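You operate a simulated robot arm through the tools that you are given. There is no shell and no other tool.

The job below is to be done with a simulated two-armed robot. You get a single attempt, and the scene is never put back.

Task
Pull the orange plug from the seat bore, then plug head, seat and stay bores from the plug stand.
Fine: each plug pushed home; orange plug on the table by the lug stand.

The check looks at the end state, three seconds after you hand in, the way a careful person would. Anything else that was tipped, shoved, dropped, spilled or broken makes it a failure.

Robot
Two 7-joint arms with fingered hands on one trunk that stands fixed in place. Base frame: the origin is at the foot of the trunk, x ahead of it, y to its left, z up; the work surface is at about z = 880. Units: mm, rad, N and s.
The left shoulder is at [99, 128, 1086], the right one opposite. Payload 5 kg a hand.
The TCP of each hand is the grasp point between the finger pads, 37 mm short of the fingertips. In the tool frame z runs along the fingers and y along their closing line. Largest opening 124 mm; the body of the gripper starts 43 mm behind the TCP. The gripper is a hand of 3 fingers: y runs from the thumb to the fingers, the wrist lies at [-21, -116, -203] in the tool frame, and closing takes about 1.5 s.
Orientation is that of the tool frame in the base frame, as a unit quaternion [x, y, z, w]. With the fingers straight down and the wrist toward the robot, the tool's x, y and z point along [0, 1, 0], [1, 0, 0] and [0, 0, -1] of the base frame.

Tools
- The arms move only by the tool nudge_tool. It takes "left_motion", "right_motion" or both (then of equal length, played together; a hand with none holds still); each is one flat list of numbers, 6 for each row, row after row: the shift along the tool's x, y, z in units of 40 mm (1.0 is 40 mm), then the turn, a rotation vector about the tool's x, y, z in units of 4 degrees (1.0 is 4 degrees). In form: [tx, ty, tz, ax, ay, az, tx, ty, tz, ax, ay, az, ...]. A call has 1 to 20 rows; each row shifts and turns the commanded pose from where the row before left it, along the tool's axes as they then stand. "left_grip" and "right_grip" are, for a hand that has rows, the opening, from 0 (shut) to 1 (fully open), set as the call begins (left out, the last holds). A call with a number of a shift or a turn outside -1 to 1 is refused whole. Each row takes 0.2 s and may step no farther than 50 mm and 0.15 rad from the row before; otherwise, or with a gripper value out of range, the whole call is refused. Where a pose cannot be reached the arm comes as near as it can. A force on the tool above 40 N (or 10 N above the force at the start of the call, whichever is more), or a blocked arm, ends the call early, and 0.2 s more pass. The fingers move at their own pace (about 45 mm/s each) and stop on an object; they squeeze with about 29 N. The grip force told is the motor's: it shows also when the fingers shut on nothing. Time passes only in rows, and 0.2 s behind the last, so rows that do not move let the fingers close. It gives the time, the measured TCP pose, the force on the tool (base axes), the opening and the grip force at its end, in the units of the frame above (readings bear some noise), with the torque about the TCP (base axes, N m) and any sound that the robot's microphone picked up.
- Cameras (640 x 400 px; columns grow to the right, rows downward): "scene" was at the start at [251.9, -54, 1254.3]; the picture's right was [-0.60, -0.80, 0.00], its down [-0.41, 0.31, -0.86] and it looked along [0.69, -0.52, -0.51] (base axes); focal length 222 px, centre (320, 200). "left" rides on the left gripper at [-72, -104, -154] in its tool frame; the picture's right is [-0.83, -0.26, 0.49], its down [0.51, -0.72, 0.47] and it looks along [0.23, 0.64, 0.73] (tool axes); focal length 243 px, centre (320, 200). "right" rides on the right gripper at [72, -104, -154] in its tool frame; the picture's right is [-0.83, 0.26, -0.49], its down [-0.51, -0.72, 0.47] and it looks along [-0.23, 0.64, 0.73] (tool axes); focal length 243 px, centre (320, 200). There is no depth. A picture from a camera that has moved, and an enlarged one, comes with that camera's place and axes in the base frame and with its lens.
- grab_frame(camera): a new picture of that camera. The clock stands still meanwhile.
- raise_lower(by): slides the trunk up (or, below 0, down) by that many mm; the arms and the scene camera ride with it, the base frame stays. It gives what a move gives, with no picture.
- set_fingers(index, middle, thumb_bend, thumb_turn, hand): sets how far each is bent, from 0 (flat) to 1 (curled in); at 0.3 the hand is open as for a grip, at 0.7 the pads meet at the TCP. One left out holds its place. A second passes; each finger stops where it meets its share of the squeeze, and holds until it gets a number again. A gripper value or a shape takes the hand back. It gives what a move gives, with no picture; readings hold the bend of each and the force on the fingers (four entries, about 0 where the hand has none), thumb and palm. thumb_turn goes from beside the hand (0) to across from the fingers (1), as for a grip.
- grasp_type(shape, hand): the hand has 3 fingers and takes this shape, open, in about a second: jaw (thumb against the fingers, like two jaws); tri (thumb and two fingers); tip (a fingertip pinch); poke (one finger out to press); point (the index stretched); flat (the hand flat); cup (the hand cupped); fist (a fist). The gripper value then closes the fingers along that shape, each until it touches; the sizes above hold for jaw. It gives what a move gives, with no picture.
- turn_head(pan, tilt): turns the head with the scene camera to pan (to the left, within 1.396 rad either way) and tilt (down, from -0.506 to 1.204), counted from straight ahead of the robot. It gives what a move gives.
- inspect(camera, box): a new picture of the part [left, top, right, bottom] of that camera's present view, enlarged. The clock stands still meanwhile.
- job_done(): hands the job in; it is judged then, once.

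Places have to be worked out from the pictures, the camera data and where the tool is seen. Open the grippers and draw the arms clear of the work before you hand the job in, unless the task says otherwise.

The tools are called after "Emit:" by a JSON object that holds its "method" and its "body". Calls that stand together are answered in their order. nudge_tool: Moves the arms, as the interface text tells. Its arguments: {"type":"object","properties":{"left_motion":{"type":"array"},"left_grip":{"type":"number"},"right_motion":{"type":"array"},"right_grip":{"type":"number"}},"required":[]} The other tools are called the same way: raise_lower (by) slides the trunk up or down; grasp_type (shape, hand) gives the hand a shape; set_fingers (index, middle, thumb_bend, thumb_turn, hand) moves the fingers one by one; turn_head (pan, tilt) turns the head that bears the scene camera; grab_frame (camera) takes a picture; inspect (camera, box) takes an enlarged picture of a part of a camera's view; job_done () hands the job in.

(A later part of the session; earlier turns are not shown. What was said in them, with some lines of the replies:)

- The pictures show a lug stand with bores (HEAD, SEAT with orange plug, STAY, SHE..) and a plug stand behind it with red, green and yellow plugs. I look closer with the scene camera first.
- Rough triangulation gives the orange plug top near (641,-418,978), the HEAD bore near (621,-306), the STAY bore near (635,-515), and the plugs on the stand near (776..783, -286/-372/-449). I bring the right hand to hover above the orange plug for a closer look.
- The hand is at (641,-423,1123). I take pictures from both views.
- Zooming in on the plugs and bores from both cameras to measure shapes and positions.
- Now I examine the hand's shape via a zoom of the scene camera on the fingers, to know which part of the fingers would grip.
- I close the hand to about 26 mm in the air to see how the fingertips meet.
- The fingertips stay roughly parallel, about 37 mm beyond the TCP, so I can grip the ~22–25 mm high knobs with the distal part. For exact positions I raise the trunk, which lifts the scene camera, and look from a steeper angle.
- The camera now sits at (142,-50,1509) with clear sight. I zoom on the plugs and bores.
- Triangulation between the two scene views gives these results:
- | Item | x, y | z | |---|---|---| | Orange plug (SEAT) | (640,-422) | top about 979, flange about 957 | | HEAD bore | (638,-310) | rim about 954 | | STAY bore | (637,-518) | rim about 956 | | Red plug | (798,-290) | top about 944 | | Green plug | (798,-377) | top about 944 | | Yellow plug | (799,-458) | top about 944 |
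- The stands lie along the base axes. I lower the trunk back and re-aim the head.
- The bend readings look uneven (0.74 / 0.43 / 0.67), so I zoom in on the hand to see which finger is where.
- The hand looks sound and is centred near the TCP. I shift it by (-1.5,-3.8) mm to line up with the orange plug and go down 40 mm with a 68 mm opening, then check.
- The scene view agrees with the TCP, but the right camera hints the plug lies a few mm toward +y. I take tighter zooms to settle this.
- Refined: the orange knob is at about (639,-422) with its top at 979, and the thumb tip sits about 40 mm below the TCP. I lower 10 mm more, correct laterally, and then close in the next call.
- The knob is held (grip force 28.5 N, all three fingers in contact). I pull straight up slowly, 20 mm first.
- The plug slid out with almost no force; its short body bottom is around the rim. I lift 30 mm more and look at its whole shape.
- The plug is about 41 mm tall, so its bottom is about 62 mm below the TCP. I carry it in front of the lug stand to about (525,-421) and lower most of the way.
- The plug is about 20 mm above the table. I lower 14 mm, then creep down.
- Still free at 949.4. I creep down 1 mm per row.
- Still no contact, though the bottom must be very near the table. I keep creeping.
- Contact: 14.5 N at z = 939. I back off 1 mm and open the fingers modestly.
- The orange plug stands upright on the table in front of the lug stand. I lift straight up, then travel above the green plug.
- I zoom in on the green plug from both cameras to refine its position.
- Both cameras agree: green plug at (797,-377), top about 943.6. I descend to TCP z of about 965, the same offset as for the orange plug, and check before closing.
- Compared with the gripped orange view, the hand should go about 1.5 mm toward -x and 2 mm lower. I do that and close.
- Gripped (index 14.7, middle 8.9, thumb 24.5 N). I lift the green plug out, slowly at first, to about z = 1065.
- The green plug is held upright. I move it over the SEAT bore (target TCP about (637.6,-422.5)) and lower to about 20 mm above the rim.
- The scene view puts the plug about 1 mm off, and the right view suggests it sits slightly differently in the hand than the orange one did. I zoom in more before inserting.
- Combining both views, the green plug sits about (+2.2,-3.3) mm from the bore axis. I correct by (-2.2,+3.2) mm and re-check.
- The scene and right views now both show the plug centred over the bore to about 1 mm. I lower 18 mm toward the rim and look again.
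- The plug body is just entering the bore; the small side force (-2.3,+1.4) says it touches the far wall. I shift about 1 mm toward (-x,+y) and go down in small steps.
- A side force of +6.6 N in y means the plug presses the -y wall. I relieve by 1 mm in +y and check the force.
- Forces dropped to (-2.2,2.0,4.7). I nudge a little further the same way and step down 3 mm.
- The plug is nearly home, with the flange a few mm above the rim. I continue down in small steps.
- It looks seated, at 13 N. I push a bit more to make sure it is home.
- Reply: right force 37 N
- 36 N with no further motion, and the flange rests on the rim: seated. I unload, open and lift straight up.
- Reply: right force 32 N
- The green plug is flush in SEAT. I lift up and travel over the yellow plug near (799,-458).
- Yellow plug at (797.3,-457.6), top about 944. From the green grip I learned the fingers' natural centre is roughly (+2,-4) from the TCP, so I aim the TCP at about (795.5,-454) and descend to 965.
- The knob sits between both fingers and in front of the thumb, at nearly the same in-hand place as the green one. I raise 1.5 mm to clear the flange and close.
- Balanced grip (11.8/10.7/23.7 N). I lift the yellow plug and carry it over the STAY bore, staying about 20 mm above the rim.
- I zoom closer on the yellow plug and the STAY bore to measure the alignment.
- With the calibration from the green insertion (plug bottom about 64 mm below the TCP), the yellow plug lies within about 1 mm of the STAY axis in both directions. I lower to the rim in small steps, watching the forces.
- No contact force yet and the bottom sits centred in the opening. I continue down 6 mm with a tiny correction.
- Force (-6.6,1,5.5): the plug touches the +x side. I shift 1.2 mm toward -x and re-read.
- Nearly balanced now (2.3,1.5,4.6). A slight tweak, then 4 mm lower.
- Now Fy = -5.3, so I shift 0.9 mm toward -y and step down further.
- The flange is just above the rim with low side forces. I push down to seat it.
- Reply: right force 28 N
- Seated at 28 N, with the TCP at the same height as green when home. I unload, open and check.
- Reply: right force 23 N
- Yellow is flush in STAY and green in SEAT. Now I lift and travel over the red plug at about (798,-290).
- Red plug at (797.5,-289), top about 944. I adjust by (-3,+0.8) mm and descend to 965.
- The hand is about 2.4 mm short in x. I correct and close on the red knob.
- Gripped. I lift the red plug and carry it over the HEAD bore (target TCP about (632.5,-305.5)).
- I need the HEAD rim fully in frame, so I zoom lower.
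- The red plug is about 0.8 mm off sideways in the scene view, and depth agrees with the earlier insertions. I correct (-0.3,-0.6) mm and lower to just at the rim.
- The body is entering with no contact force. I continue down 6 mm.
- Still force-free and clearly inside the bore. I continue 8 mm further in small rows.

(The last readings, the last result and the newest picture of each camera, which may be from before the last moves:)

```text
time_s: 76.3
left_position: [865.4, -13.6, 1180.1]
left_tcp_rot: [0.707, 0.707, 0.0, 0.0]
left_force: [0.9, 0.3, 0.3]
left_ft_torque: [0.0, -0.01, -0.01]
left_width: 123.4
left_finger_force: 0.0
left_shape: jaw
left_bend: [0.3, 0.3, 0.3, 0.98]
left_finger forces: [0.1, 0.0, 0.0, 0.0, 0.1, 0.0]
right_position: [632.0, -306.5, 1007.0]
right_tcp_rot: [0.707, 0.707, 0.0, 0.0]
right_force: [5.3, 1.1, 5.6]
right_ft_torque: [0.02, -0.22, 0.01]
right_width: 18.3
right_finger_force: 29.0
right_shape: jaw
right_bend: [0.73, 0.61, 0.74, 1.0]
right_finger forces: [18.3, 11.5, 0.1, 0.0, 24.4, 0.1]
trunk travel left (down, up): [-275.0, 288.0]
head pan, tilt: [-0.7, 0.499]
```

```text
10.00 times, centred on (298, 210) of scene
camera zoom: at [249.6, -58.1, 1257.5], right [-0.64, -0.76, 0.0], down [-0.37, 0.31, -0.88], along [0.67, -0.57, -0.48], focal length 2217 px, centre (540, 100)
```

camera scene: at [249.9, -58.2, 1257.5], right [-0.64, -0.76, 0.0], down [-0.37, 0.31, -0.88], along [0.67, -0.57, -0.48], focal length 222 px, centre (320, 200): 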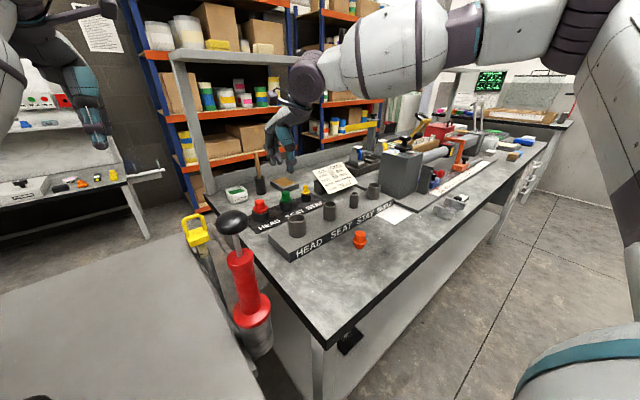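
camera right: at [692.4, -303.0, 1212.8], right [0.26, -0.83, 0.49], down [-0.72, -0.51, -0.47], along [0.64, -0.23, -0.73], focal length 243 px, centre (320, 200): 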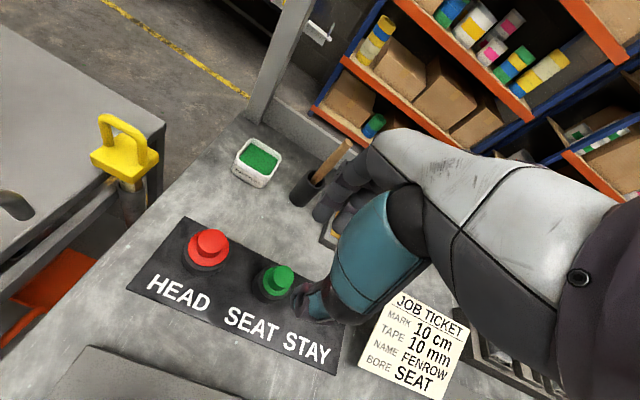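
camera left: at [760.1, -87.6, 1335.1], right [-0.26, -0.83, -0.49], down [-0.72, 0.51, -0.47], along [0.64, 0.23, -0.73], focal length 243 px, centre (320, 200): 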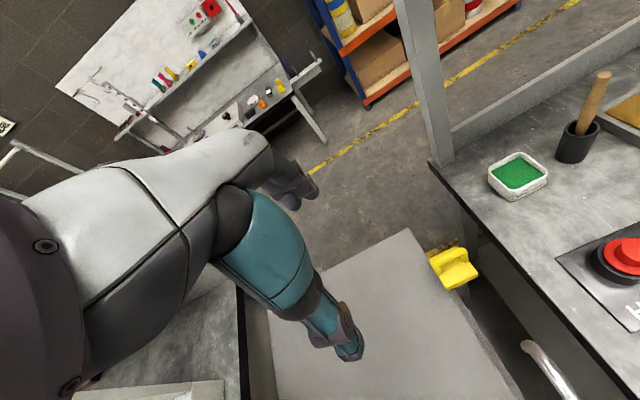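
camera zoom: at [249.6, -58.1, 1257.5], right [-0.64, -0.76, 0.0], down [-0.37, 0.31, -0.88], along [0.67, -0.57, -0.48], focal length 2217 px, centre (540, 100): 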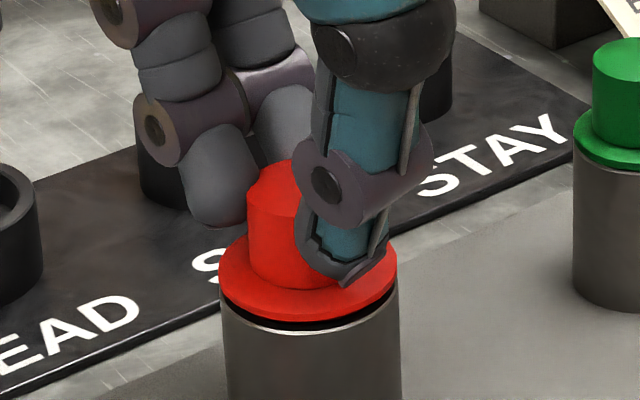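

Fx = +5.3 shows light contact on the -x side. I shift 1 mm in +x and push down the last few mm.

Emit:
{"method": "nudge_tool", "body": {"right_motion": [0.005, 0.025, 0, 0, 0, 0, 0, 0, 0.04, 0, 0, 0, 0, 0, 0.04, 0, 0, 0, 0, 0, 0, 0, 0, 0]}}

Emit:
{"method": "nudge_tool", "body": {"right_motion": [0, 0, 0.03, 0, 0, 0, 0, 0, 0.03, 0, 0, 0, 0, 0, 0, 0, 0, 0]}}

Emit:
{"method": "inspect", "body": {"camera": "scene", "box": [278, 190, 318, 230]}}

```text
time_s: 77.3
left_position: [864.5, -15.1, 1181.3]
left_tcp_rot: [0.707, 0.708, 0.001, 0.0]
left_force: [0.3, 0.2, 0.0]
left_ft_torque: [0.0, -0.02, -0.02]
left_width: 123.5
left_finger_force: 0.1
left_shape: jaw
left_bend: [0.3, 0.3, 0.3, 0.98]
left_finger forces: [0.0, 0.0, 0.0, 0.1, 0.0, 0.0]
right_position: [632.7, -306.1, 1005.5]
right_tcp_rot: [0.707, 0.707, 0.0, 0.0]
right_force: [-0.3, -0.1, 6.8]
right_ft_torque: [0.0, 0.02, 0.01]
right_width: 18.6
right_finger_force: 29.0
right_shape: jaw
right_bend: [0.73, 0.61, 0.74, 1.0]
right_finger forces: [16.0, 10.8, 0.0, 0.0, 26.8, 0.0]
trunk travel left (down, up): [-275.0, 288.0]
head pan, tilt: [-0.7, 0.499]
```

```text
time_s: 78.1
left_position: [864.6, -15.8, 1182.0]
left_tcp_rot: [0.707, 0.707, 0.0, 0.001]
left_force: [-0.1, 0.3, -0.7]
left_ft_torque: [-0.02, 0.0, -0.03]
left_width: 123.6
left_finger_force: 0.0
left_shape: jaw
left_bend: [0.3, 0.3, 0.3, 0.98]
left_finger forces: [0.0, 0.0, 0.0, 0.0, 0.1, 0.0]
right_position: [632.8, -306.2, 1004.2]
right_tcp_rot: [0.707, 0.707, 0.001, 0.001]
right_force: [1.6, -2.9, 19.9]
right_ft_torque: [-0.17, -0.06, -0.07]
right_width: 18.9
right_finger_force: 28.5
right_shape: jaw
right_bend: [0.73, 0.61, 0.74, 1.0]
right_finger forces: [16.7, 13.6, 0.1, 0.1, 29.0, 0.1]
trunk travel left (down, up): [-275.0, 288.0]
head pan, tilt: [-0.7, 0.499]
```

```text
10.00 times, centred on (298, 210) of scene
camera zoom: at [247.6, -58.2, 1258.0], right [-0.64, -0.76, 0.0], down [-0.36, 0.31, -0.88], along [0.67, -0.57, -0.48], focal length 2217 px, centre (540, 100)
```

zoom: 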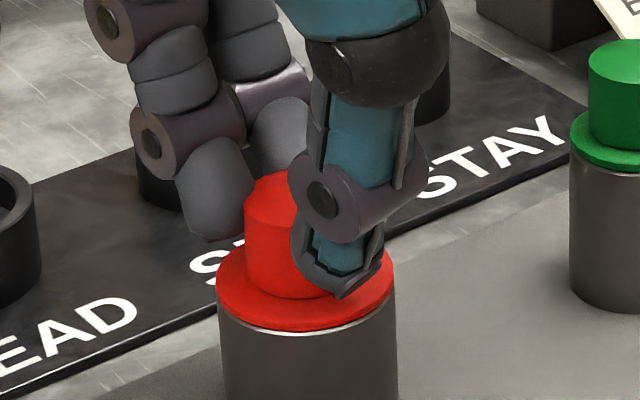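

It is on the rim at 20 N. One more small push, to about 32 N, confirms it is home.

Emit:
{"method": "nudge_tool", "body": {"right_motion": [0, 0, 0.025, 0, 0, 0, 0, 0, 0.015, 0, 0, 0, 0, 0, 0, 0, 0, 0]}}

Emit:
{"method": "nudge_tool", "body": {"right_motion": [0, 0, -0.05, 0, 0, 0, 0, 0, -0.02, 0, 0, 0]}}

Emit:
{"method": "nudge_tool", "body": {"right_motion": [0, 0, 0, 0, 0, 0, 0, 0, 0, 0, 0, 0, 0, 0, 0, 0, 0, 0, 0, 0, 0, 0, 0, 0, 0, 0, 0, 0, 0, 0, 0, 0, 0, 0, 0, 0], "right_grip": 0.5}}

Emit:
{"method": "inspect", "body": {"camera": "scene", "box": [278, 190, 318, 230]}}

```text
time_s: 78.9
left_position: [862.5, -13.4, 1182.5]
left_tcp_rot: [0.707, 0.707, 0.001, 0.001]
left_force: [0.8, -0.2, -0.1]
left_ft_torque: [-0.01, 0.0, -0.02]
left_width: 123.8
left_finger_force: 0.0
left_shape: jaw
left_bend: [0.3, 0.3, 0.3, 0.98]
left_finger forces: [0.1, 0.0, 0.0, 0.0, 0.0, 0.0]
right_position: [633.6, -305.1, 1003.3]
right_tcp_rot: [0.707, 0.707, 0.004, 0.002]
right_force: [3.8, -5.2, 32.5]
right_ft_torque: [-0.17, -0.25, -0.07]
right_width: 19.9
right_finger_force: 29.5
right_shape: jaw
right_bend: [0.73, 0.61, 0.75, 1.0]
right_finger forces: [19.1, 15.3, 0.0, 0.1, 30.1, 0.1]
trunk travel left (down, up): [-275.0, 288.0]
head pan, tilt: [-0.7, 0.499]
```

```text
time_s: 79.5
left_position: [864.4, -13.3, 1181.9]
left_tcp_rot: [0.707, 0.707, 0.0, 0.0]
left_force: [-0.7, -0.7, -0.2]
left_ft_torque: [-0.02, -0.02, 0.0]
left_width: 123.5
left_finger_force: 0.0
left_shape: jaw
left_bend: [0.3, 0.3, 0.3, 0.98]
left_finger forces: [0.1, 0.0, 0.0, 0.0, 0.0, 0.0]
right_position: [631.6, -305.5, 1005.4]
right_tcp_rot: [0.707, 0.707, 0.0, -0.001]
right_force: [5.3, -1.8, 21.2]
right_ft_torque: [-0.12, -0.28, -0.06]
right_width: 19.6
right_finger_force: 28.8
right_shape: jaw
right_bend: [0.73, 0.61, 0.75, 1.0]
right_finger forces: [19.4, 14.2, 0.0, 0.0, 27.9, 0.1]
trunk travel left (down, up): [-275.0, 288.0]
head pan, tilt: [-0.7, 0.499]
```

```text
time_s: 80.9
left_position: [865.6, -14.0, 1179.8]
left_tcp_rot: [0.707, 0.707, 0.0, 0.0]
left_force: [0.0, 0.8, -0.5]
left_ft_torque: [0.01, 0.03, 0.02]
left_width: 123.9
left_finger_force: 0.1
left_shape: jaw
left_bend: [0.3, 0.3, 0.3, 0.98]
left_finger forces: [0.0, 0.0, 0.1, 0.0, 0.0, 0.1]
right_position: [631.9, -306.8, 1004.3]
right_tcp_rot: [0.707, 0.707, -0.001, 0.0]
right_force: [0.3, -0.3, -0.9]
right_ft_torque: [0.0, 0.01, 0.03]
right_width: 61.3
right_finger_force: 0.0
right_shape: jaw
right_bend: [0.74, 0.45, 0.69, 1.0]
right_finger forces: [0.0, 0.0, 0.0, 0.0, 0.1, 0.1]
trunk travel left (down, up): [-275.0, 288.0]
head pan, tilt: [-0.7, 0.499]
```

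```text
10.00 times, centred on (298, 210) of scene
camera zoom: at [249.5, -58.5, 1257.5], right [-0.64, -0.76, 0.0], down [-0.37, 0.31, -0.88], along [0.67, -0.57, -0.48], focal length 2217 px, centre (540, 100)
```

zoom: 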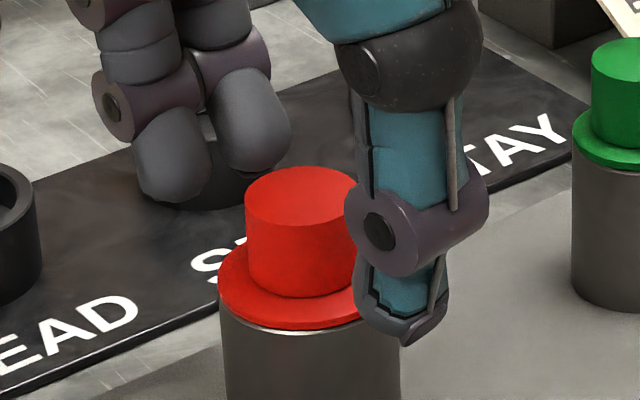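

Red is flush in HEAD. I lift straight up, retreat the right hand to near its start pose with the gripper open, and inspect everything.

Emit:
{"method": "nudge_tool", "body": {"right_motion": [0, 0, -0.3, 0, 0, 0, 0, 0, -0.7, 0, 0, 0, 0, 0, -0.95, 0, 0, 0, 0, 0, -0.95, 0, 0, 0, 0, 0, -0.95, 0, 0, 0, -0.76, -0.62, 0, 0, 0, 0, -0.76, -0.62, 0, 0, 0, 0, -0.76, -0.62, 0, 0, 0, 0, -0.76, -0.62, 0, 0, 0, 0, -0.76, -0.62, 0, 0, 0, 0, -0.76, -0.62, 0, 0, 0, 0, -0.76, -0.62, 0, 0, 0, 0, 0, 0, 0, 0, 0, 0]}}

Emit:
{"method": "nudge_tool", "body": {"right_motion": [0, 0, 0, 0, 0, 0, 0, 0, 0, 0, 0, 0, 0, 0, 0, 0, 0, 0, 0, 0, 0, 0, 0, 0, 0, 0, 0, 0, 0, 0, 0, 0, 0, 0, 0, 0], "right_grip": 1}}

Emit:
{"method": "grab_frame", "body": {"camera": "scene"}}

Emit:
{"method": "inspect", "body": {"camera": "scene", "box": [235, 165, 395, 265]}}

Emit:
{"method": "inspect", "body": {"camera": "right", "box": [120, 60, 360, 280]}}

```text
time_s: 83.7
left_position: [866.1, -14.4, 1179.7]
left_tcp_rot: [0.707, 0.707, 0.0, 0.0]
left_force: [0.8, -0.2, -0.9]
left_ft_torque: [0.0, -0.02, -0.01]
left_width: 124.0
left_finger_force: 0.0
left_shape: jaw
left_bend: [0.3, 0.3, 0.3, 0.98]
left_finger forces: [0.1, 0.0, 0.0, 0.0, 0.0, 0.0]
right_position: [460.4, -518.8, 1155.4]
right_tcp_rot: [0.707, 0.707, -0.001, -0.001]
right_force: [-0.3, 0.6, -0.4]
right_ft_torque: [-0.03, 0.06, -0.04]
right_width: 62.0
right_finger_force: 0.1
right_shape: jaw
right_bend: [0.74, 0.45, 0.69, 1.0]
right_finger forces: [0.0, 0.0, 0.2, 0.0, 0.0, 0.0]
trunk travel left (down, up): [-275.0, 288.0]
head pan, tilt: [-0.7, 0.499]
```

```text
time_s: 85.1
left_position: [864.8, -15.1, 1180.1]
left_tcp_rot: [0.707, 0.707, 0.0, 0.0]
left_force: [0.2, 0.2, 0.0]
left_ft_torque: [0.02, -0.01, 0.04]
left_width: 123.7
left_finger_force: 0.0
left_shape: jaw
left_bend: [0.3, 0.3, 0.3, 0.98]
left_finger forces: [0.0, 0.0, 0.1, 0.0, 0.0, 0.0]
right_position: [458.6, -518.7, 1156.5]
right_tcp_rot: [0.707, 0.707, 0.0, 0.0]
right_force: [0.3, -0.2, 1.0]
right_ft_torque: [0.01, -0.03, 0.03]
right_width: 123.6
right_finger_force: 0.1
right_shape: jaw
right_bend: [0.3, 0.3, 0.3, 0.98]
right_finger forces: [0.0, 0.0, 0.0, 0.1, 0.0, 0.1]
trunk travel left (down, up): [-275.0, 288.0]
head pan, tilt: [-0.7, 0.499]
```

```text
taken
camera scene: at [249.4, -58.4, 1257.5], right [-0.64, -0.76, 0.0], down [-0.37, 0.31, -0.88], along [0.67, -0.57, -0.48], focal length 222 px, centre (320, 200)
```

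scene: 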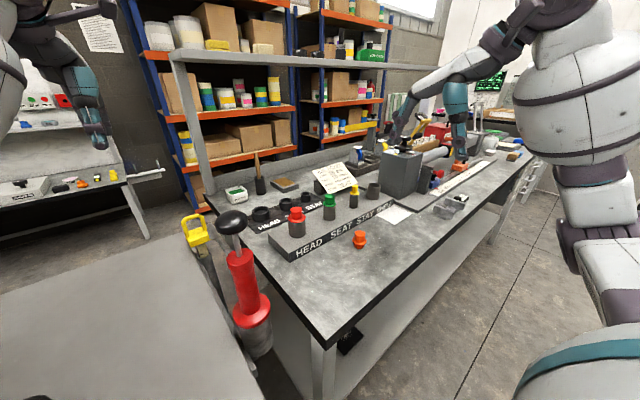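

```text
4.00 times, centred on (315, 215) of scene
camera zoom: at [249.4, -58.4, 1257.5], right [-0.64, -0.76, 0.0], down [-0.37, 0.31, -0.88], along [0.67, -0.57, -0.48], focal length 887 px, centre (340, 140)
```

zoom: 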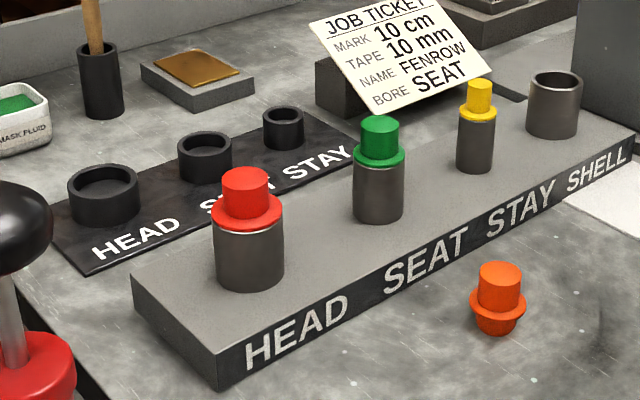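

```text
1.82 times, centred on (240, 170) of right
camera zoom: at [353.4, -445.5, 1312.2], right [0.26, -0.83, 0.49], down [-0.72, -0.51, -0.47], along [0.64, -0.23, -0.73], focal length 441 px, centre (466, 254)
```

zoom: 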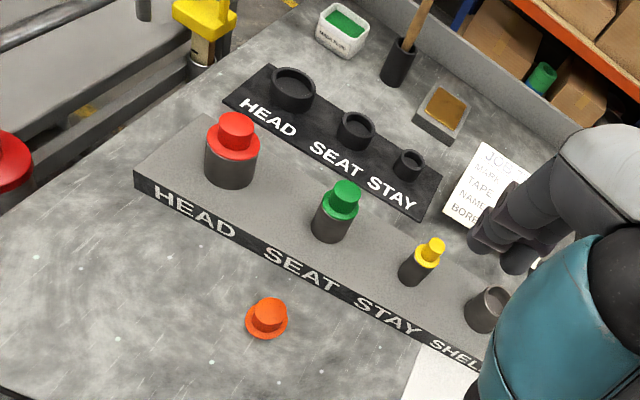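

All plugs look placed. One closer check that each flange is flush on its rim.

Emit:
{"method": "inspect", "body": {"camera": "scene", "box": [283, 190, 323, 225]}}

Emit:
{"method": "inspect", "body": {"camera": "scene", "box": [320, 180, 365, 215]}}

Emit:
{"method": "inspect", "body": {"camera": "right", "box": [180, 110, 310, 220]}}

```text
11.43 times, centred on (303, 208) of scene
camera zoom: at [249.4, -58.4, 1257.5], right [-0.64, -0.76, 0.0], down [-0.37, 0.31, -0.88], along [0.67, -0.57, -0.48], focal length 2534 px, centre (514, 114)
```

zoom: 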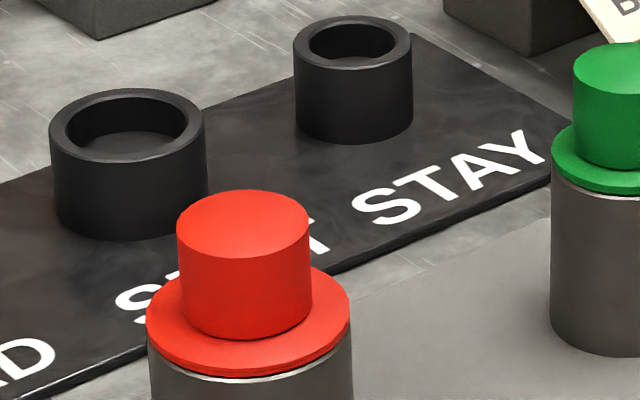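

```text
11.43 times, centred on (342, 198) of scene
camera zoom: at [249.4, -58.4, 1257.5], right [-0.64, -0.76, 0.0], down [-0.37, 0.31, -0.88], along [0.67, -0.57, -0.48], focal length 2534 px, centre (63, 229)
```

zoom: 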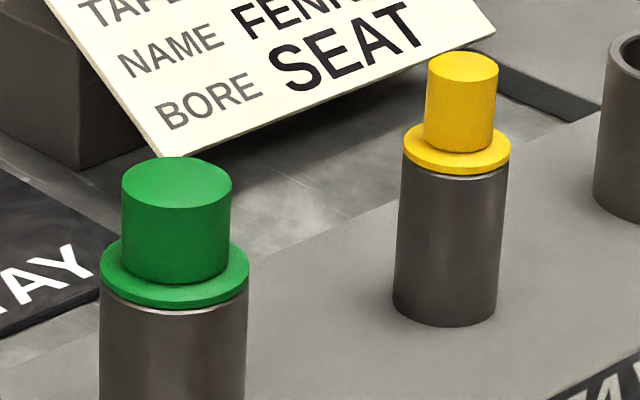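

```text
3.64 times, centred on (245, 165) of right
camera zoom: at [353.4, -445.5, 1312.2], right [0.26, -0.83, 0.49], down [-0.72, -0.51, -0.47], along [0.64, -0.23, -0.73], focal length 882 px, centre (593, 327)
```

zoom: 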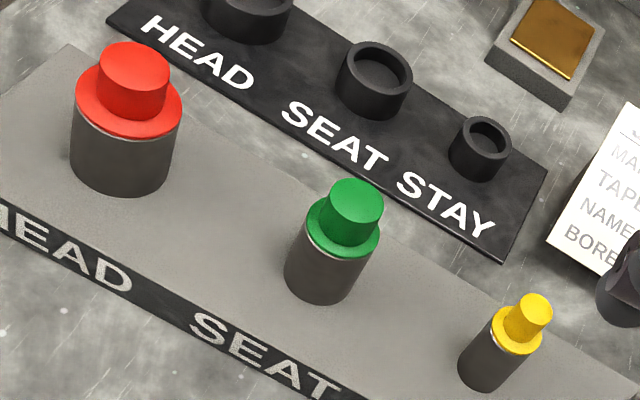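

All three plugs are flush in their bores, the orange plug stands upright on the table by the lug stand, the grippers are open and the arms are clear. I hand the job in.

Emit:
{"method": "job_done", "body": {}}

```text
The job is handed in.
```

The job is done and handed in. I pulled the orange plug from the seat bore and stood it upright on the table, in front of the lug stand. The red plug is in the head bore, the green in the seat bore and the yellow in the stay bore.

I pushed each plug until it stopped moving, at about 28–36 N. In the final close-up pictures every flange sits flat on its rim. Nothing else looked moved or tipped. While I was seating the green plug, the lug stand may have shifted by a fraction of a millimetre, but in the next picture it was back in place.

Both grippers are open and both arms are clear of the work.
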